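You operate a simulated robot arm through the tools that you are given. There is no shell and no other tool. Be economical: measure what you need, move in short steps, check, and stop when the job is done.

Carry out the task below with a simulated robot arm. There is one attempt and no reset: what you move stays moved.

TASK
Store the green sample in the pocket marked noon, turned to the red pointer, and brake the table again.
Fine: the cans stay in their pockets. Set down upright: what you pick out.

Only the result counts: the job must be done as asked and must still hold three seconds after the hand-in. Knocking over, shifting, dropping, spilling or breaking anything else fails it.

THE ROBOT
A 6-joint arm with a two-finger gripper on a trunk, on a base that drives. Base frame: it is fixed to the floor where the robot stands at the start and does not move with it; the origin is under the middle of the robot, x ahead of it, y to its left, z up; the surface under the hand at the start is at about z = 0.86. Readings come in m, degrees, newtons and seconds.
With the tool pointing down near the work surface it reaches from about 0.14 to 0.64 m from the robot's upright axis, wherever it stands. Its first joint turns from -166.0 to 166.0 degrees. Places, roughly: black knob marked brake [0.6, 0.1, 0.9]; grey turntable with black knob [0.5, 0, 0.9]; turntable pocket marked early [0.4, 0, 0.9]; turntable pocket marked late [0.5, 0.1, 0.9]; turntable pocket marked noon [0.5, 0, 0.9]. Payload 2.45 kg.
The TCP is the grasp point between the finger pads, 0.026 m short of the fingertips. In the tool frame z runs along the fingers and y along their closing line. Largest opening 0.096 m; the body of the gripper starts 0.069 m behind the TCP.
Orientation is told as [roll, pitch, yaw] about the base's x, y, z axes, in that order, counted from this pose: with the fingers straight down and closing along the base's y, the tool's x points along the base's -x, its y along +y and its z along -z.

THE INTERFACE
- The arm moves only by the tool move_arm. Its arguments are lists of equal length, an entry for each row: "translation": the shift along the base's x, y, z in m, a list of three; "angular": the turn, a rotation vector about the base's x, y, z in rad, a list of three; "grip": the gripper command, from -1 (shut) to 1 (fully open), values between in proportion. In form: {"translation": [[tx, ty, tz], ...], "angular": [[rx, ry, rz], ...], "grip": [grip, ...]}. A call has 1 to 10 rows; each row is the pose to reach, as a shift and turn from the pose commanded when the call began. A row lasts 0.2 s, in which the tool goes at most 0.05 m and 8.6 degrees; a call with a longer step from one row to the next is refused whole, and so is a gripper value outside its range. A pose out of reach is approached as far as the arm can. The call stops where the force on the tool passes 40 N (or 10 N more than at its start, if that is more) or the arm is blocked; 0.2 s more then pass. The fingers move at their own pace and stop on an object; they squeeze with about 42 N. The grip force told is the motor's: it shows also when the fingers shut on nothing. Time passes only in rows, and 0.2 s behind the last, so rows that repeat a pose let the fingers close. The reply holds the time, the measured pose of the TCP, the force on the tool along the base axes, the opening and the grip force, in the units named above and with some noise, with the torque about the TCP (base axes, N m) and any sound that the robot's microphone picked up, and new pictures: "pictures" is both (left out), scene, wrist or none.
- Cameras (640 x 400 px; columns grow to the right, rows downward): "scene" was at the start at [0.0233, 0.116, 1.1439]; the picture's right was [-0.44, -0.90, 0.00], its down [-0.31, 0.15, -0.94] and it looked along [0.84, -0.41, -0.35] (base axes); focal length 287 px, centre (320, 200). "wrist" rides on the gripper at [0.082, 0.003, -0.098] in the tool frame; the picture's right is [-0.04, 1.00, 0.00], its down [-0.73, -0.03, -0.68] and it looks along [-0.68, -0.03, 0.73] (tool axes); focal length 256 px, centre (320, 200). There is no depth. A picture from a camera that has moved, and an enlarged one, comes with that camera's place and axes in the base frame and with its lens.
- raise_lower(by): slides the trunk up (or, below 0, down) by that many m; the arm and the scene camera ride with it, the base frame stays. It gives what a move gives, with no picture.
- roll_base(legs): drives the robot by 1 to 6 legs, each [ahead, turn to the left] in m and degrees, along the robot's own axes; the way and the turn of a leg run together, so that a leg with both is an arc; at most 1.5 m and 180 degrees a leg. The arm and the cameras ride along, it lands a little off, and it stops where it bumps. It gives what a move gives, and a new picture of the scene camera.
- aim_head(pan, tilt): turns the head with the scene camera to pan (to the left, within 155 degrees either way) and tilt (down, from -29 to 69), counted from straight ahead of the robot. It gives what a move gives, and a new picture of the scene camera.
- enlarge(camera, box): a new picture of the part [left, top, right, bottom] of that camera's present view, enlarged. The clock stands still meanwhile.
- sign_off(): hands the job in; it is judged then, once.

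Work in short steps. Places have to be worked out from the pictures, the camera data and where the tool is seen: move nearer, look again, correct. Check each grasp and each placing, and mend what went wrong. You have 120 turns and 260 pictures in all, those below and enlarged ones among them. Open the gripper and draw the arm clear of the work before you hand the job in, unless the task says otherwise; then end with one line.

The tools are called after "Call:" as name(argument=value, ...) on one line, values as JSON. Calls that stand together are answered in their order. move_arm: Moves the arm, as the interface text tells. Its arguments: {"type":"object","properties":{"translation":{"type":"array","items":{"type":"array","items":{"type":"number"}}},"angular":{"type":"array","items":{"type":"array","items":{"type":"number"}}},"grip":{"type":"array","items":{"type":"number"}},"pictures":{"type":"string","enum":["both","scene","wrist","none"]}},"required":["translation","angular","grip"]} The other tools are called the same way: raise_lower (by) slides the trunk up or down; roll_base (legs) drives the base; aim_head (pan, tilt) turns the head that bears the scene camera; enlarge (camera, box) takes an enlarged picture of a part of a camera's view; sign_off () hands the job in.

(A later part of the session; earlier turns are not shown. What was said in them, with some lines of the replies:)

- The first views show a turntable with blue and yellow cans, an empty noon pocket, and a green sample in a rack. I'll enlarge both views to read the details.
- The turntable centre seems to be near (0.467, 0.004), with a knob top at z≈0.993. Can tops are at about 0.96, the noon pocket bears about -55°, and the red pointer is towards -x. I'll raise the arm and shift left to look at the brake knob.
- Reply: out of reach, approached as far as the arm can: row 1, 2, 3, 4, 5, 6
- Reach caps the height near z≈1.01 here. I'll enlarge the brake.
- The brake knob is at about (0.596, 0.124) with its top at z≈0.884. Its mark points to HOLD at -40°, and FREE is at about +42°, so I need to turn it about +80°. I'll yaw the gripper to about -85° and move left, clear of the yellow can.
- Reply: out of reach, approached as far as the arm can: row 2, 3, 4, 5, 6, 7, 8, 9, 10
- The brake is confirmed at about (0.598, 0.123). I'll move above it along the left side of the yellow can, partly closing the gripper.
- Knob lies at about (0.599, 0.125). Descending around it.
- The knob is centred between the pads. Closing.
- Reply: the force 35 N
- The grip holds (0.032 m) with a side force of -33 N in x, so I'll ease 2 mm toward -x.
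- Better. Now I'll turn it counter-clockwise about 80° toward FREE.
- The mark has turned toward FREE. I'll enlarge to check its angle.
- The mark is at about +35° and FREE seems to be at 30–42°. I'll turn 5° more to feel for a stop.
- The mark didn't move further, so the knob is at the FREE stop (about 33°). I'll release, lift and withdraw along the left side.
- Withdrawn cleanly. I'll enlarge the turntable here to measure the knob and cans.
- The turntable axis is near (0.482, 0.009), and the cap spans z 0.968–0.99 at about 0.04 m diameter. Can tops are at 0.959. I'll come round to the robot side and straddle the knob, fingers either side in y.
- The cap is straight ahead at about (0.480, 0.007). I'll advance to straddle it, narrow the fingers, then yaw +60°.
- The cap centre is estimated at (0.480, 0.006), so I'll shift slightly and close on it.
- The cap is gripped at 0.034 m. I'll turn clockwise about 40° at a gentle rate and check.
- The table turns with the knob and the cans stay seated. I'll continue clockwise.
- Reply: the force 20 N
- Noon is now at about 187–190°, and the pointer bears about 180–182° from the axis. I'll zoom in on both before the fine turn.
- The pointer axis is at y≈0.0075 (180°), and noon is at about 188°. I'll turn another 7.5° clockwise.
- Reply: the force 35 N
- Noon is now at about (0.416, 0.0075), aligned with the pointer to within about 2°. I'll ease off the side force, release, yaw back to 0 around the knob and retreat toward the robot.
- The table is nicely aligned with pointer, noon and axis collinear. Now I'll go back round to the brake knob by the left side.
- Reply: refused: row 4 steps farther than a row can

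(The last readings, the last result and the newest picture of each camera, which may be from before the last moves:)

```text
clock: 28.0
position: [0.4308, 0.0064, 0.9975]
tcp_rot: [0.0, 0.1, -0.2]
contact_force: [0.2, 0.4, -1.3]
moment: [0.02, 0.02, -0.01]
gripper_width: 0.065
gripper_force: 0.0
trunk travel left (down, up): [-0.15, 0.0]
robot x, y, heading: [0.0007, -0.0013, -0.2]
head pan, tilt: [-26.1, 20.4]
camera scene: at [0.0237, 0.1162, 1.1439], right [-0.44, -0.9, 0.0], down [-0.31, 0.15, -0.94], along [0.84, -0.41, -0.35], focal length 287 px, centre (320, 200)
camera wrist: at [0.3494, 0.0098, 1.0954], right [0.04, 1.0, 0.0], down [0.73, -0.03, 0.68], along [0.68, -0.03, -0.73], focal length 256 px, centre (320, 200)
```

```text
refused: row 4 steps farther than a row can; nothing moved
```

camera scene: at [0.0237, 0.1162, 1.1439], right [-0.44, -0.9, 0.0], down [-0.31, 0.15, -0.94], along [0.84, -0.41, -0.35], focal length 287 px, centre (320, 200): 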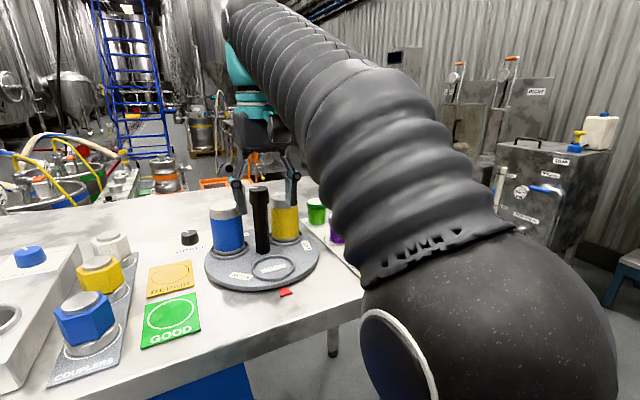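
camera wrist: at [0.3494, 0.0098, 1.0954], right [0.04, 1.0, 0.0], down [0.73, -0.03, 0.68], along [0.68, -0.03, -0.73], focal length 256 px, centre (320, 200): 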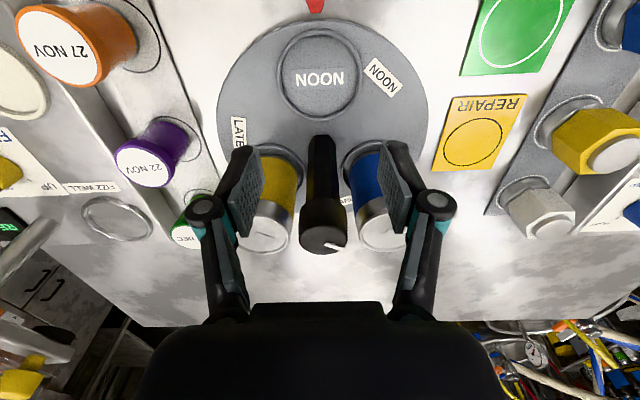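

The row was too long, so I'll shorten it.

Call:
move_arm(translation=[[-0.04, 0, 0], [-0.04, 0.048, 0], [-0.04, 0.096, 0], [-0.03, 0.144, 0], [0.0, 0.164, -0.005], [0.04, 0.164, -0.015], [0.08, 0.164, -0.03], [0.12, 0.16, -0.045], [0.15, 0.15, -0.055], [0.167, 0.13, -0.06]], angular=[[0, 0, 0], [0, 0, 0], [0, 0, 0], [0, 0, 0], [0, 0, 0], [0, 0, 0], [0, 0, 0], [0, 0, 0], [0, 0, 0], [0, 0, 0]], grip=[0.25, 0.25, 0.25, 0.25, 0.25, 0.25, 0.25, 0.25, 0.25, 0.25])

```text
clock: 30.2
position: [0.5958, 0.1344, 0.9371]
tcp_rot: [0.0, 0.0, -0.4]
contact_force: [0.0, -0.1, 0.5]
moment: [-0.04, -0.04, -0.01]
gripper_width: 0.0598
gripper_force: 0.1
trunk travel left (down, up): [-0.15, 0.0]
robot x, y, heading: [0.0033, -0.0013, 0.1]
head pan, tilt: [-26.1, 20.4]
camera scene: at [0.0232, 0.1164, 1.1438], right [-0.44, -0.9, 0.0], down [-0.31, 0.15, -0.94], along [0.84, -0.41, -0.35], focal length 287 px, centre (320, 200)
camera wrist: at [0.5147, 0.1379, 1.0357], right [0.04, 1.0, 0.0], down [0.73, -0.03, 0.68], along [0.68, -0.03, -0.73], focal length 256 px, centre (320, 200)
```

scene: 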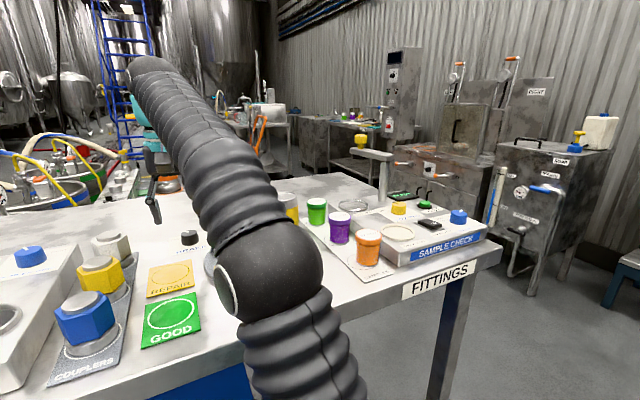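
wrist: 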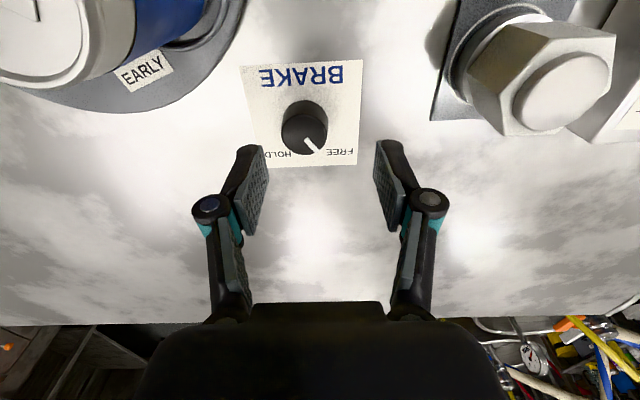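

Above the brake, I'll centre on (0.597, 0.125), descend and close.

Call:
move_arm(translation=[[0.001, -0.0095, -0.01], [0.001, -0.0095, -0.025], [0.001, -0.0095, -0.043], [0.001, -0.0095, -0.043], [0.001, -0.0095, -0.043], [0.001, -0.0095, -0.043]], angular=[[0, 0, 0], [0, 0, 0], [0, 0, 0], [0, 0, 0], [0, 0, 0], [0, 0, 0]], grip=[0.25, 0.25, 0.25, -1, -1, -1], pictures="wrist")

```text
clock: 31.6
position: [0.5986, 0.1239, 0.8951]
tcp_rot: [0.0, 0.0, -0.4]
contact_force: [-0.5, -26.3, 1.9]
moment: [-0.84, -0.13, -0.02]
gripper_width: 0.0318
gripper_force: 45.0
trunk travel left (down, up): [-0.15, 0.0]
robot x, y, heading: [0.0022, -0.0039, 0.1]
head pan, tilt: [-26.1, 20.4]
camera wrist: at [0.5174, 0.1275, 0.9943], right [0.05, 1.0, 0.0], down [0.73, -0.03, 0.68], along [0.68, -0.03, -0.73], focal length 256 px, centre (320, 200)
```

wrist: 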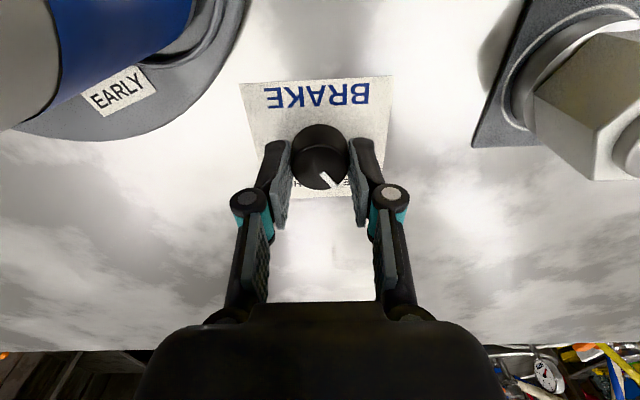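

Gripped, with -26 N in y. I'll ease off 1.5 mm and turn clockwise about 80° to HOLD.

Call:
move_arm(translation=[[-0.001, -0.0015, 0], [-0.001, -0.0015, 0], [-0.001, -0.001, 0], [-0.001, -0.001, 0], [-0.001, -0.001, 0], [-0.001, -0.001, 0], [-0.001, -0.001, 0], [-0.001, -0.001, 0], [-0.001, -0.001, 0], [-0.001, -0.001, 0]], angular=[[0, 0, -0.07], [0, 0, -0.21], [0, 0, -0.355], [0, 0, -0.5], [0, 0, -0.645], [0, 0, -0.79], [0, 0, -0.935], [0, 0, -1.08], [0, 0, -1.225], [0, 0, -1.36]], grip=[-1, -1, -1, -1, -1, -1, -1, -1, -1, -1], pictures="wrist")

```text
clock: 33.8
position: [0.5982, 0.1257, 0.8963]
tcp_rot: [0.1, 0.1, -78.1]
contact_force: [17.7, -15.1, 20.7]
moment: [-0.82, -0.65, 0.02]
gripper_width: 0.031
gripper_force: 44.7
trunk travel left (down, up): [-0.15, 0.0]
robot x, y, heading: [-0.0013, -0.0004, 0.1]
head pan, tilt: [-26.1, 20.4]
camera wrist: at [0.5844, 0.2063, 0.9941], right [0.99, 0.17, 0.0], down [0.12, -0.72, 0.68], along [0.11, -0.67, -0.73], focal length 256 px, centre (320, 200)
```

wrist: 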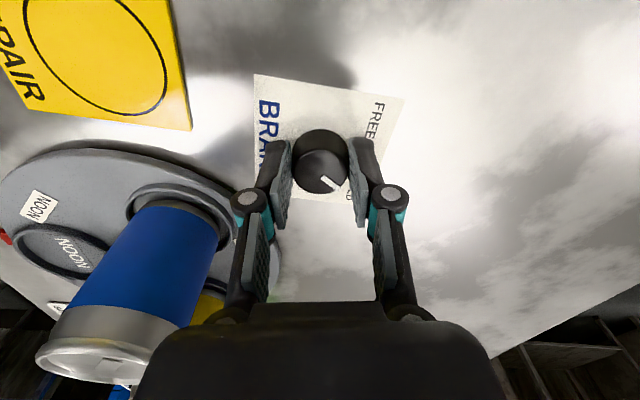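

No stop torque yet, so I'll turn a bit more to be sure it's fully at HOLD.

Call:
move_arm(translation=[[0, 0, 0], [0, 0, 0], [0, 0, 0]], angular=[[0, 0, -0.06], [0, 0, -0.12], [0, 0, -0.12]], grip=[-1, -1, -1], pictures="none")

Call:
enlarge(camera="wrist", box=[260, 80, 420, 220])

```text
clock: 34.6
position: [0.5976, 0.1281, 0.8962]
tcp_rot: [0.1, 0.1, -84.9]
contact_force: [20.8, 6.3, 24.5]
moment: [0.79, -0.56, 0.75]
gripper_width: 0.0314
gripper_force: 44.9
trunk travel left (down, up): [-0.15, 0.0]
robot x, y, heading: [0.003, -0.001, 0.1]
head pan, tilt: [-26.1, 20.4]
```

```text
2.86 times, centred on (340, 150) of wrist
camera zoom: at [0.5941, 0.2084, 0.9941], right [1.0, 0.05, 0.0], down [0.03, -0.74, 0.68], along [0.03, -0.68, -0.74], focal length 731 px, centre (263, 343)
```

zoom: 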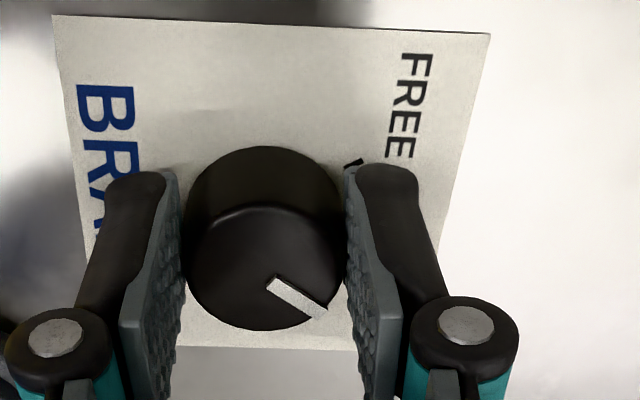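

Torque of 0.75 shows the HOLD stop. I'll release, lift and check the mark.

Call:
move_arm(translation=[[0, -0.001, 0], [0, -0.001, 0], [0, -0.001, 0], [0, -0.001, 0.02], [0, 0, 0.042]], angular=[[0, 0, 0.03], [0, 0, 0], [0, 0, 0], [0, 0, 0], [0, 0, 0]], grip=[-1, 0.3, 0.3, 0.3, 0.3], pictures="none")

Call:
enlarge(camera="wrist", box=[240, 40, 400, 180])

```text
clock: 35.8
position: [0.5989, 0.1279, 0.9382]
tcp_rot: [-0.1, 0.0, -85.2]
contact_force: [-0.3, 0.0, 0.2]
moment: [0.0, 0.01, 0.01]
gripper_width: 0.0625
gripper_force: 0.0
trunk travel left (down, up): [-0.15, 0.0]
robot x, y, heading: [0.0002, 0.0011, -0.1]
head pan, tilt: [-26.1, 20.4]
```

```text
2.86 times, centred on (320, 110) of wrist
camera zoom: at [0.5949, 0.2082, 1.0363], right [1.0, 0.05, 0.0], down [0.03, -0.73, 0.68], along [0.03, -0.68, -0.73], focal length 731 px, centre (320, 457)
```

zoom: 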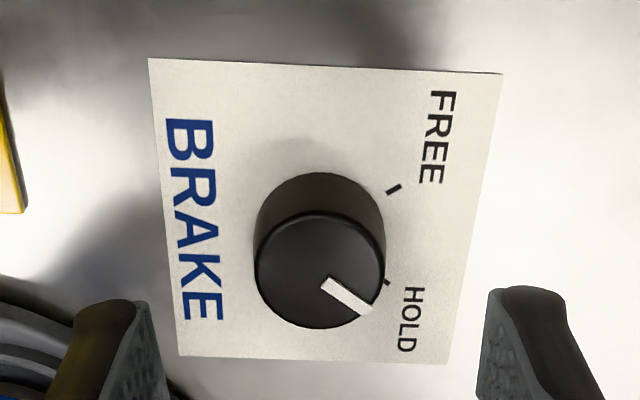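

HOLD is set exactly as it was at the start. Now I'll withdraw left and back, then yaw to 0.

Call:
move_arm(translation=[[0, 0.02, 0.005], [-0.04, 0.025, 0.015], [-0.08, 0.025, 0.03], [-0.12, 0.025, 0.045], [-0.16, 0.025, 0.055], [-0.2, 0.02, 0.058], [-0.22, -0.01, 0.058], [-0.23, -0.05, 0.058], [-0.23, -0.09, 0.058], [-0.23, -0.13, 0.058]], angular=[[0, 0, 0], [0, 0, 0], [0, 0, 0], [0, 0, 0.14], [0, 0, 0.28], [0, 0, 0.42], [0, 0, 0.56], [0, 0, 0.7], [0, 0, 0.84], [0, 0, 0.98]], grip=[0.3, 0.3, 0.3, 0.3, 0.3, 0.3, 0.3, 0.3, 0.3, 0.3], pictures="none")

Call:
move_arm(translation=[[0, -0.04, 0], [0, -0.08, 0], [0.02, -0.12, 0], [0.05, -0.14, 0], [0.08, -0.14, 0]], angular=[[0, 0, 0.14], [0, 0, 0.28], [0, 0, 0.42], [0, 0, 0.5], [0, 0, 0.5]], grip=[0.5, 0.7, 1, 1, 1])

```text
clock: 38.0
position: [0.3695, -0.0037, 0.9959]
tcp_rot: [0.0, -0.1, -28.8]
contact_force: [-0.7, 0.8, 0.1]
moment: [-0.03, -0.04, -0.01]
gripper_width: 0.0625
gripper_force: 0.0
trunk travel left (down, up): [-0.15, 0.0]
robot x, y, heading: [0.0026, -0.0032, -0.2]
head pan, tilt: [-26.1, 20.4]
```

```text
clock: 39.2
position: [0.4481, -0.1441, 0.9981]
tcp_rot: [0.1, 0.1, -0.1]
contact_force: [-0.2, 0.1, 0.0]
moment: [-0.08, -0.08, 0.03]
gripper_width: 0.0958
gripper_force: 0.1
trunk travel left (down, up): [-0.15, 0.0]
robot x, y, heading: [0.0002, -0.0028, -0.2]
head pan, tilt: [-26.1, 20.4]
camera scene: at [0.0229, 0.1158, 1.1439], right [-0.44, -0.9, 0.0], down [-0.31, 0.15, -0.94], along [0.84, -0.41, -0.35], focal length 287 px, centre (320, 200)
camera wrist: at [0.3668, -0.1416, 1.097], right [0.04, 1.0, 0.0], down [0.73, -0.03, 0.68], along [0.68, -0.03, -0.73], focal length 256 px, centre (320, 200)
```

scene: 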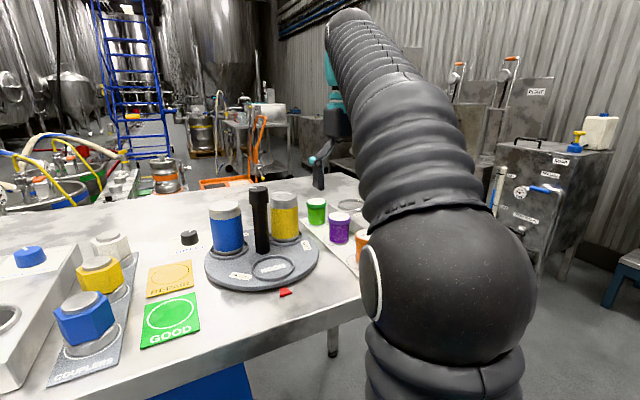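
wrist: 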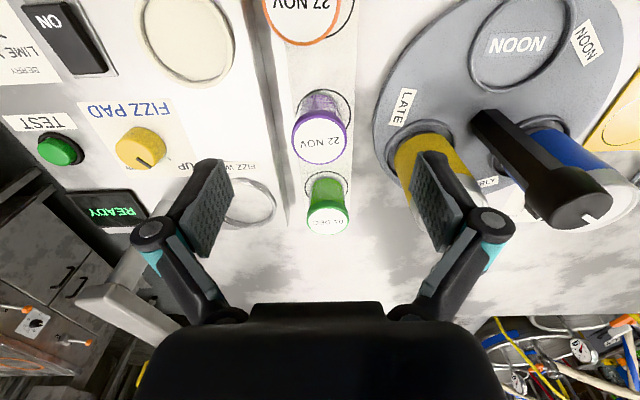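

The green jar is at about (0.565, -0.142) with its top at z≈0.914. I'll enlarge to check clearances to the device and the other jars.

Call:
enlarge(camera="wrist", box=[200, 60, 440, 260])

Call:
enlarge(camera="scene", box=[290, 170, 370, 250])

```text
2.00 times, centred on (320, 160) of wrist
camera zoom: at [0.3668, -0.1416, 1.097], right [0.04, 1.0, 0.0], down [0.73, -0.03, 0.68], along [0.68, -0.03, -0.73], focal length 512 px, centre (320, 280)
```

zoom: 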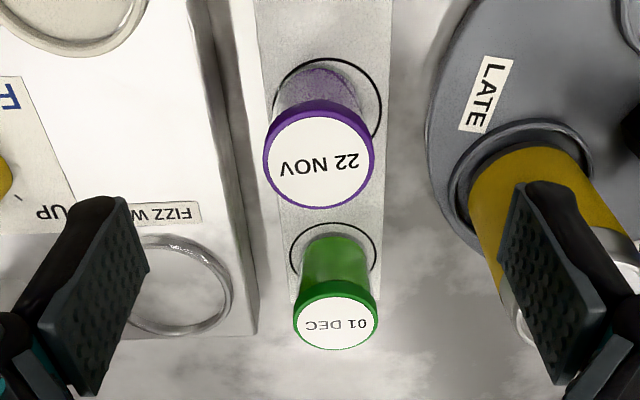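

```text
5.00 times, centred on (330, 210) of scene
camera zoom: at [0.0229, 0.1158, 1.1439], right [-0.44, -0.9, 0.0], down [-0.31, 0.15, -0.94], along [0.84, -0.41, -0.35], focal length 1437 px, centre (270, 150)
```

zoom: 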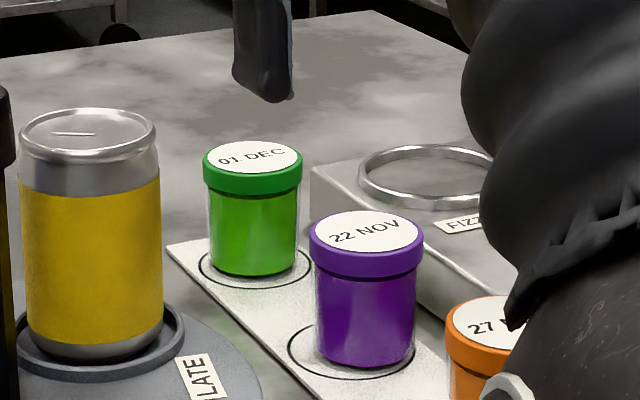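

The jar is at (0.567, -0.141), top 0.916, lid about 45 mm across. The device box edge is at y≈-0.195. I'll move above the jar with a 66 mm opening.

Call:
move_arm(translation=[[0.03, 0.003, -0.003], [0.06, 0.003, -0.01], [0.09, 0.003, -0.022], [0.119, 0.003, -0.038]], angular=[[0, 0, 0], [0, 0, 0], [0, 0, 0], [0, 0, 0]], grip=[0.375, 0.375, 0.375, 0.375])

```text
clock: 40.2
position: [0.5682, -0.1405, 0.9567]
tcp_rot: [-0.1, 0.0, -0.1]
contact_force: [-0.6, 0.1, 0.3]
moment: [0.01, -0.02, -0.02]
gripper_width: 0.0659
gripper_force: 0.2
trunk travel left (down, up): [-0.15, 0.0]
robot x, y, heading: [0.0002, -0.002, 0.0]
head pan, tilt: [-26.1, 20.4]
camera scene: at [0.023, 0.1158, 1.1439], right [-0.44, -0.9, 0.0], down [-0.31, 0.15, -0.94], along [0.84, -0.41, -0.35], focal length 287 px, centre (320, 200)
camera wrist: at [0.4867, -0.1372, 1.0552], right [0.04, 1.0, 0.0], down [0.73, -0.03, 0.68], along [0.68, -0.03, -0.73], focal length 256 px, centre (320, 200)
```

scene: 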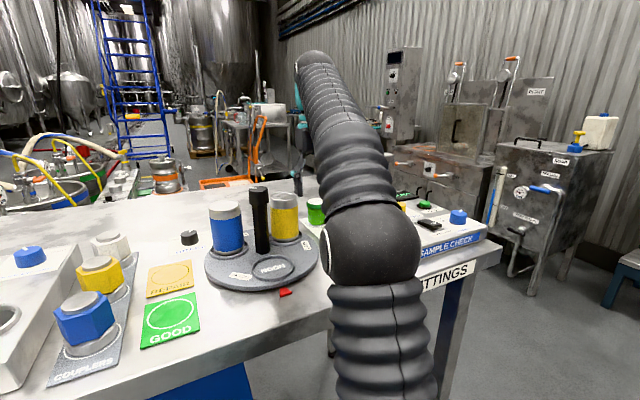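
wrist: 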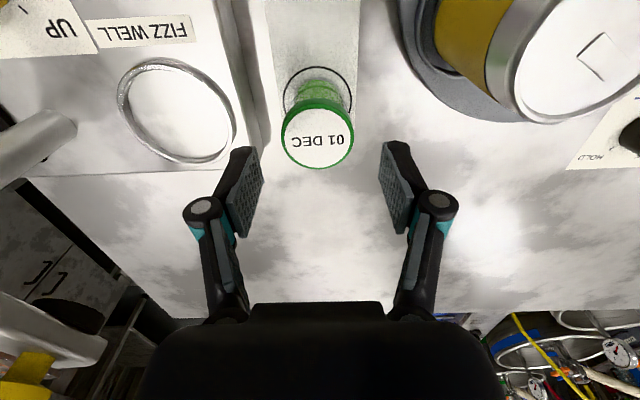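

The lid is at about (0.565, -0.142). I'll descend and recheck before closing.

Call:
move_arm(translation=[[-0.003, -0.0015, -0.015], [-0.003, -0.0015, -0.03], [-0.003, -0.0015, -0.045], [-0.003, -0.0015, -0.053]], angular=[[0, 0, 0], [0, 0, 0], [0, 0, 0], [0, 0, 0]], grip=[0.375, 0.375, 0.375, 0.375], pictures="wrist")

```text
clock: 41.2
position: [0.5643, -0.1421, 0.9026]
tcp_rot: [0.0, 0.0, -0.3]
contact_force: [0.2, 1.0, 0.3]
moment: [-0.02, 0.03, 0.0]
gripper_width: 0.0659
gripper_force: 0.0
trunk travel left (down, up): [-0.15, 0.0]
robot x, y, heading: [-0.003, -0.0021, 0.1]
head pan, tilt: [-26.1, 20.4]
camera wrist: at [0.4833, -0.1389, 1.0015], right [0.04, 1.0, 0.0], down [0.73, -0.03, 0.68], along [0.68, -0.03, -0.73], focal length 256 px, centre (320, 200)
```

wrist: 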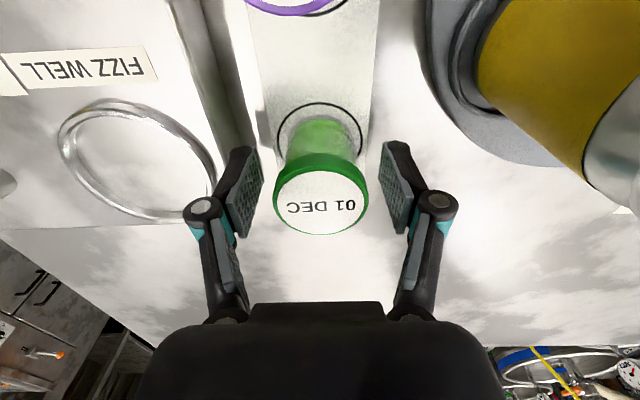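

Centred on the lid; closing.

Call:
move_arm(translation=[[0, 0, 0], [0, 0, 0], [0, 0, 0]], angular=[[0, 0, 0], [0, 0, 0], [0, 0, 0]], grip=[-1, -1, -1], pictures="none")

```text
clock: 42.0
position: [0.5643, -0.1421, 0.9029]
tcp_rot: [0.1, 0.0, -0.3]
contact_force: [-0.2, 0.1, 0.4]
moment: [0.0, -0.07, -0.01]
gripper_width: 0.0415
gripper_force: 42.2
trunk travel left (down, up): [-0.15, 0.0]
robot x, y, heading: [0.0004, -0.0026, -0.1]
head pan, tilt: [-26.1, 20.4]
```

The jar is gripped at 0.0415 m. I'll lift and check.

Call:
move_arm(translation=[[0, 0, 0.01], [0, 0, 0.03], [0, 0, 0.052], [-0.008, 0, 0.06], [-0.022, 0, 0.069]], angular=[[0, 0, 0], [0, 0, 0], [0, 0, 0], [0, 0, 0], [0, 0, 0]], grip=[-1, -1, -1, -1, -1])

```text
clock: 43.2
position: [0.5421, -0.1411, 0.9743]
tcp_rot: [0.1, 0.0, -0.3]
contact_force: [0.2, 0.6, -1.3]
moment: [0.02, 0.01, 0.02]
gripper_width: 0.0426
gripper_force: 41.5
trunk travel left (down, up): [-0.15, 0.0]
robot x, y, heading: [-0.0004, 0.0016, -0.0]
head pan, tilt: [-26.1, 20.4]
camera scene: at [0.0236, 0.1157, 1.1439], right [-0.44, -0.9, 0.0], down [-0.31, 0.15, -0.94], along [0.84, -0.41, -0.35], focal length 287 px, centre (320, 200)
camera wrist: at [0.461, -0.1391, 1.0727], right [0.04, 1.0, 0.0], down [0.73, -0.03, 0.68], along [0.68, -0.03, -0.73], focal length 256 px, centre (320, 200)
```

scene: 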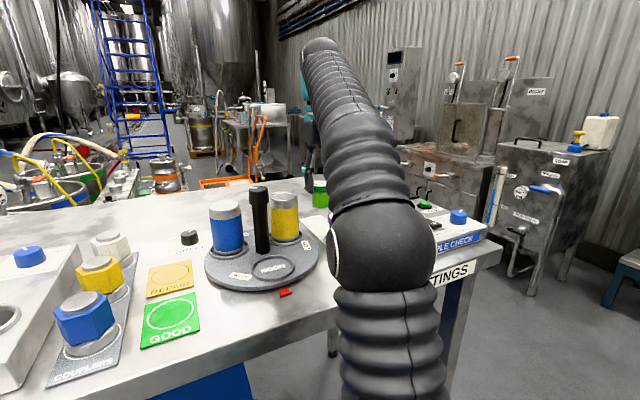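
wrist: 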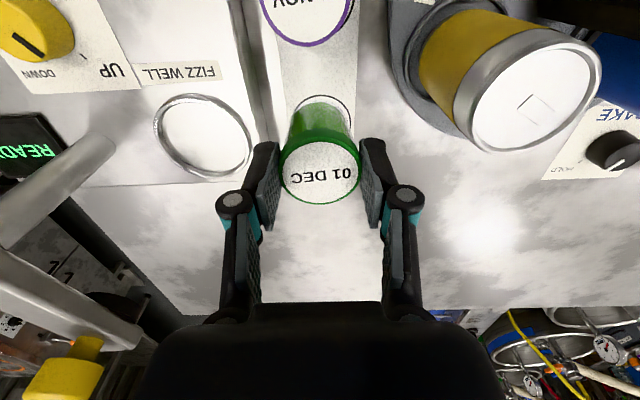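

Lifted cleanly. I'll carry it back over the low jars, then across to above the noon pocket at about (0.417, 0.0075).

Call:
move_arm(translation=[[-0.03, 0, 0.012], [-0.065, 0, 0.02], [-0.1, 0.005, 0.022], [-0.125, 0.04, 0.022], [-0.135, 0.08, 0.022], [-0.135, 0.12, 0.022], [-0.125, 0.1485, 0.022], [-0.125, 0.1485, 0.022]], angular=[[0, 0, 0], [0, 0, 0], [0, 0, 0], [0, 0, 0], [0, 0, 0], [0, 0, 0], [0, 0, 0], [0, 0, 0]], grip=[-1, -1, -1, -1, -1, -1, -1, -1])

Call:
enlarge(camera="scene", box=[190, 180, 330, 300])

```text
clock: 45.0
position: [0.4194, 0.0058, 0.9978]
tcp_rot: [0.0, 0.1, -0.3]
contact_force: [0.2, -0.3, -0.6]
moment: [-0.02, 0.0, 0.03]
gripper_width: 0.0427
gripper_force: 42.0
trunk travel left (down, up): [-0.15, 0.0]
robot x, y, heading: [-0.0015, -0.0035, -0.0]
head pan, tilt: [-26.1, 20.4]
camera scene: at [0.0233, 0.1158, 1.1439], right [-0.44, -0.9, 0.0], down [-0.31, 0.15, -0.94], along [0.84, -0.41, -0.35], focal length 287 px, centre (320, 200)
camera wrist: at [0.3368, 0.0084, 1.0964], right [0.04, 1.0, 0.0], down [0.73, -0.03, 0.68], along [0.68, -0.03, -0.73], focal length 256 px, centre (320, 200)
```

scene: 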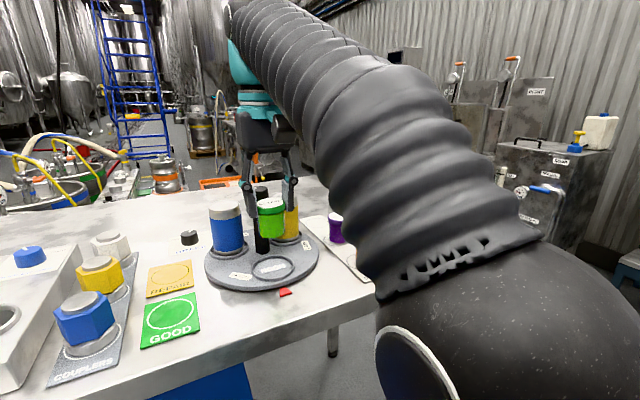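
wrist: 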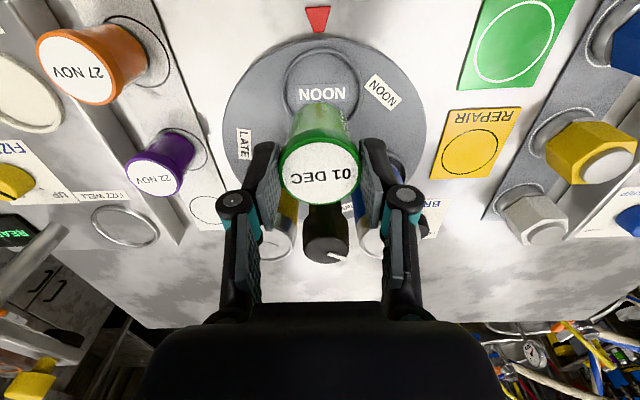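

```text
3.33 times, centred on (260, 240) of scene
camera zoom: at [0.0233, 0.1158, 1.1439], right [-0.44, -0.9, 0.0], down [-0.31, 0.15, -0.94], along [0.84, -0.41, -0.35], focal length 958 px, centre (520, 67)
```

zoom: 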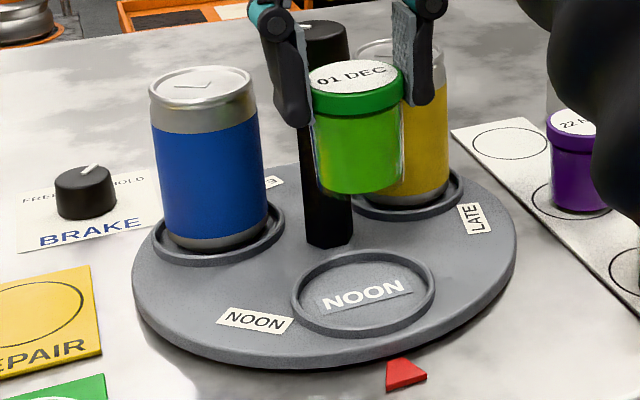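

The pocket is at about (0.416, 0.0075). I'll shift slightly and descend to just above the floor.

Call:
move_arm(translation=[[-0.003, 0.001, -0.02], [-0.003, 0.001, -0.045], [-0.003, 0.001, -0.065], [-0.003, 0.001, -0.072]], angular=[[0, 0, 0], [0, 0, 0], [0, 0, 0], [0, 0, 0]], grip=[-1, -1, -1, -1])

Call:
enlarge(camera="scene", box=[230, 220, 320, 310])

```text
clock: 46.0
position: [0.4129, 0.0086, 0.9265]
tcp_rot: [-0.1, -0.2, -0.3]
contact_force: [2.5, -4.9, 30.9]
moment: [-0.15, -0.16, -0.13]
gripper_width: 0.0429
gripper_force: 42.1
trunk travel left (down, up): [-0.15, 0.0]
robot x, y, heading: [0.0017, 0.0, -0.2]
head pan, tilt: [-26.1, 20.4]
camera scene: at [0.0226, 0.1155, 1.1445], right [-0.44, -0.9, 0.0], down [-0.31, 0.15, -0.94], along [0.84, -0.41, -0.35], focal length 287 px, centre (320, 200)
camera wrist: at [0.3313, 0.0111, 1.0259], right [0.05, 1.0, 0.0], down [0.73, -0.03, 0.68], along [0.68, -0.03, -0.73], focal length 256 px, centre (320, 200)
```

scene: 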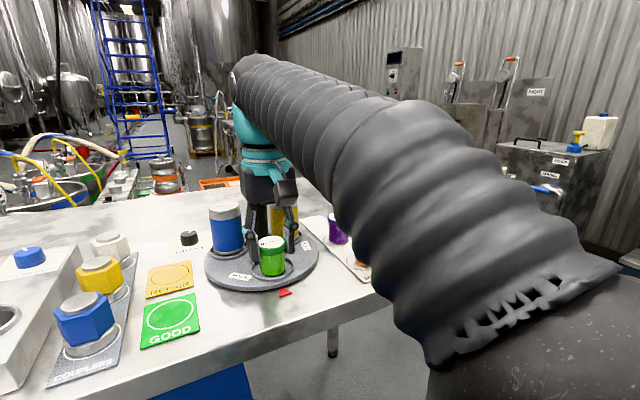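
wrist: 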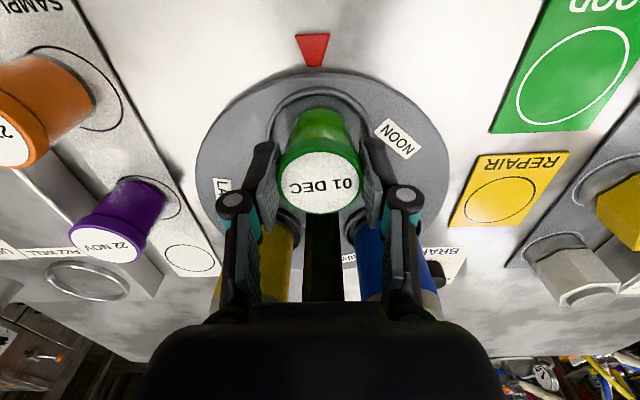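

```text
4.44 times, centred on (275, 265) of scene
camera zoom: at [0.0226, 0.1155, 1.1445], right [-0.44, -0.9, 0.0], down [-0.31, 0.15, -0.94], along [0.84, -0.41, -0.35], focal length 1277 px, centre (520, -89)
```

zoom: 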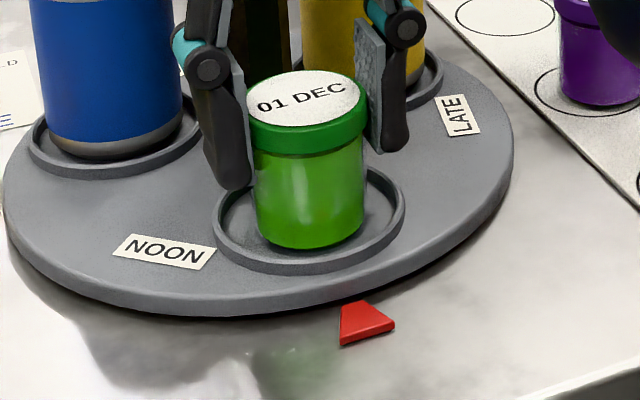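

Contact of 31 N with the jar upright inside the ring. It had slipped about 2 cm down in the grip, but it is seated on the pocket floor. I'll relieve the press slightly and open.

Call:
move_arm(translation=[[0, 0, 0.001], [0, 0, 0.002], [0, 0, 0.002], [0, 0, 0.002]], angular=[[0, 0, 0], [0, 0, 0], [0, 0, 0], [0, 0, 0]], grip=[-1, -1, 0.3, 0.3])

Call:
enlarge(camera="scene", box=[230, 220, 320, 310])

```text
clock: 47.0
position: [0.4145, 0.0085, 0.9258]
tcp_rot: [-0.1, 0.1, -0.1]
contact_force: [-0.2, -1.8, 0.5]
moment: [0.02, 0.0, -0.01]
gripper_width: 0.0624
gripper_force: 0.1
trunk travel left (down, up): [-0.15, 0.0]
robot x, y, heading: [-0.0007, -0.0026, -0.1]
head pan, tilt: [-26.1, 20.4]
camera scene: at [0.0233, 0.1158, 1.1437], right [-0.44, -0.9, 0.0], down [-0.31, 0.15, -0.94], along [0.84, -0.41, -0.35], focal length 287 px, centre (320, 200)
camera wrist: at [0.3325, 0.0111, 1.0242], right [0.04, 1.0, 0.0], down [0.73, -0.03, 0.68], along [0.68, -0.03, -0.74], focal length 256 px, centre (320, 200)
```

scene: 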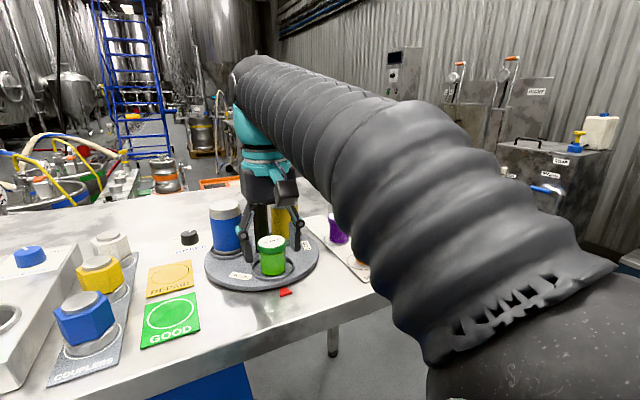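
wrist: 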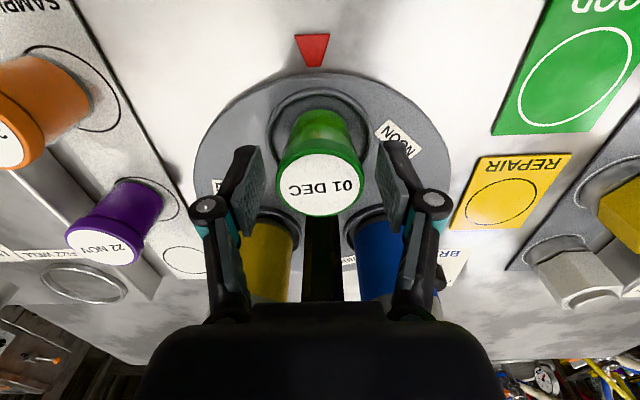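

```text
4.44 times, centred on (275, 265) of scene
camera zoom: at [0.0233, 0.1158, 1.1437], right [-0.44, -0.9, 0.0], down [-0.31, 0.15, -0.94], along [0.84, -0.41, -0.35], focal length 1277 px, centre (520, -89)
```

zoom: 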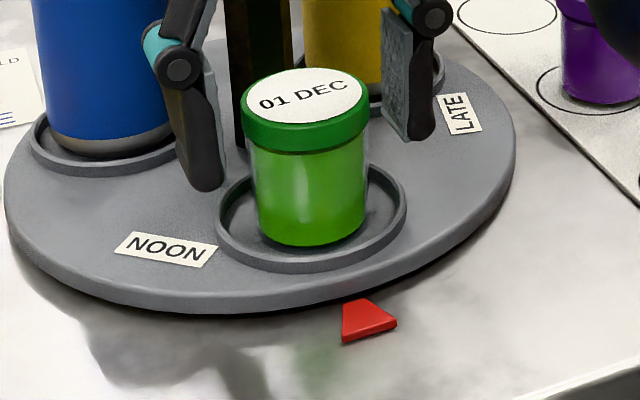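

The jar stands upright inside the ring, released. I'll raise the hand straight up and draw back toward the robot.

Call:
move_arm(translation=[[0, 0, 0.015], [0, 0, 0.04], [0, 0, 0.065], [-0.03, 0, 0.07], [-0.07, 0, 0.07], [-0.1, 0, 0.07]], angular=[[0, 0, 0], [0, 0, 0], [0, 0, 0], [0, 0, 0], [0, 0, 0], [0, 0, 0]], grip=[0.4, 0.4, 0.4, 0.5, 1, 1])

Call:
enlarge(camera="wrist", box=[200, 20, 440, 260])

Call:
enlarge(camera="scene", box=[140, 180, 340, 310])

```text
clock: 48.4
position: [0.3145, 0.0091, 0.9952]
tcp_rot: [0.0, 0.1, -0.3]
contact_force: [0.0, -0.7, -0.1]
moment: [0.0, 0.02, 0.01]
gripper_width: 0.0957
gripper_force: 0.1
trunk travel left (down, up): [-0.15, 0.0]
robot x, y, heading: [-0.001, -0.0049, -0.1]
head pan, tilt: [-26.1, 20.4]
camera scene: at [0.0237, 0.1158, 1.1439], right [-0.44, -0.9, 0.0], down [-0.31, 0.15, -0.94], along [0.84, -0.41, -0.35], focal length 287 px, centre (320, 200)
camera wrist: at [0.2328, 0.0107, 1.0935], right [0.04, 1.0, 0.0], down [0.73, -0.03, 0.68], along [0.68, -0.03, -0.73], focal length 256 px, centre (320, 200)
```

scene: 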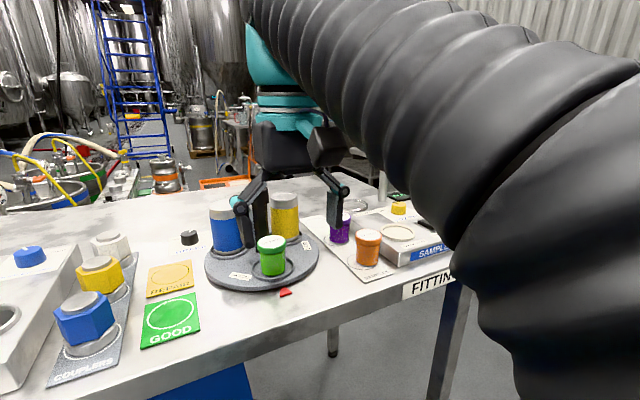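
wrist: 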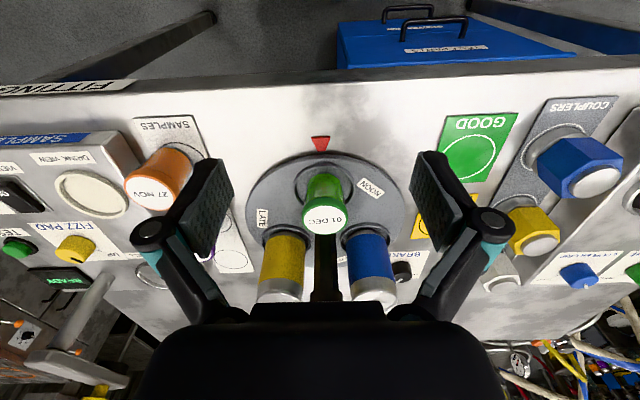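

```text
1.67 times, centred on (320, 140) of wrist
camera zoom: at [0.2328, 0.0107, 1.0935], right [0.04, 1.0, 0.0], down [0.73, -0.03, 0.68], along [0.68, -0.03, -0.73], focal length 427 px, centre (320, 300)
```

zoom: 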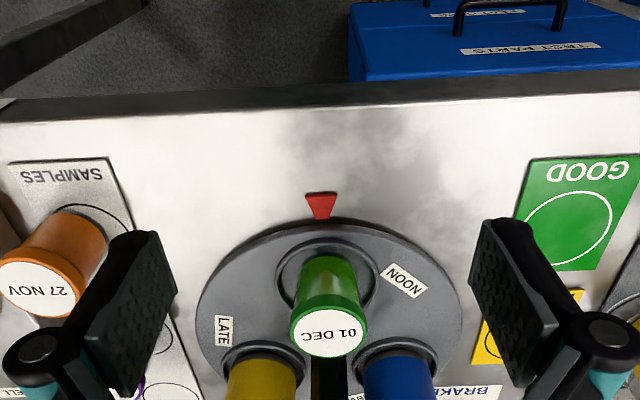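

```text
3.08 times, centred on (240, 245) of scene
camera zoom: at [0.0237, 0.1158, 1.1439], right [-0.44, -0.9, 0.0], down [-0.31, 0.15, -0.94], along [0.84, -0.41, -0.35], focal length 884 px, centre (566, 62)
```

zoom: 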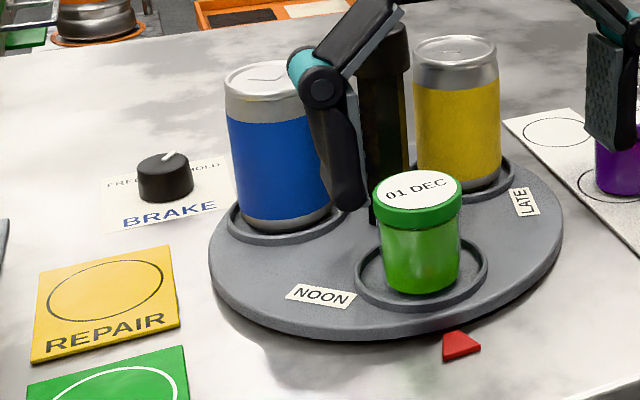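

The green jar sits upright in the noon pocket, which lines up with the red pointer. The brake is on HOLD, both cans are seated and the arm is clear, so I'm handing in.

Call:
sign_off()

```text
The job is handed in.
```

The green sample is upright in the noon pocket, the table is turned to the red pointer, the brake is back on HOLD, and both cans are still in their pockets.
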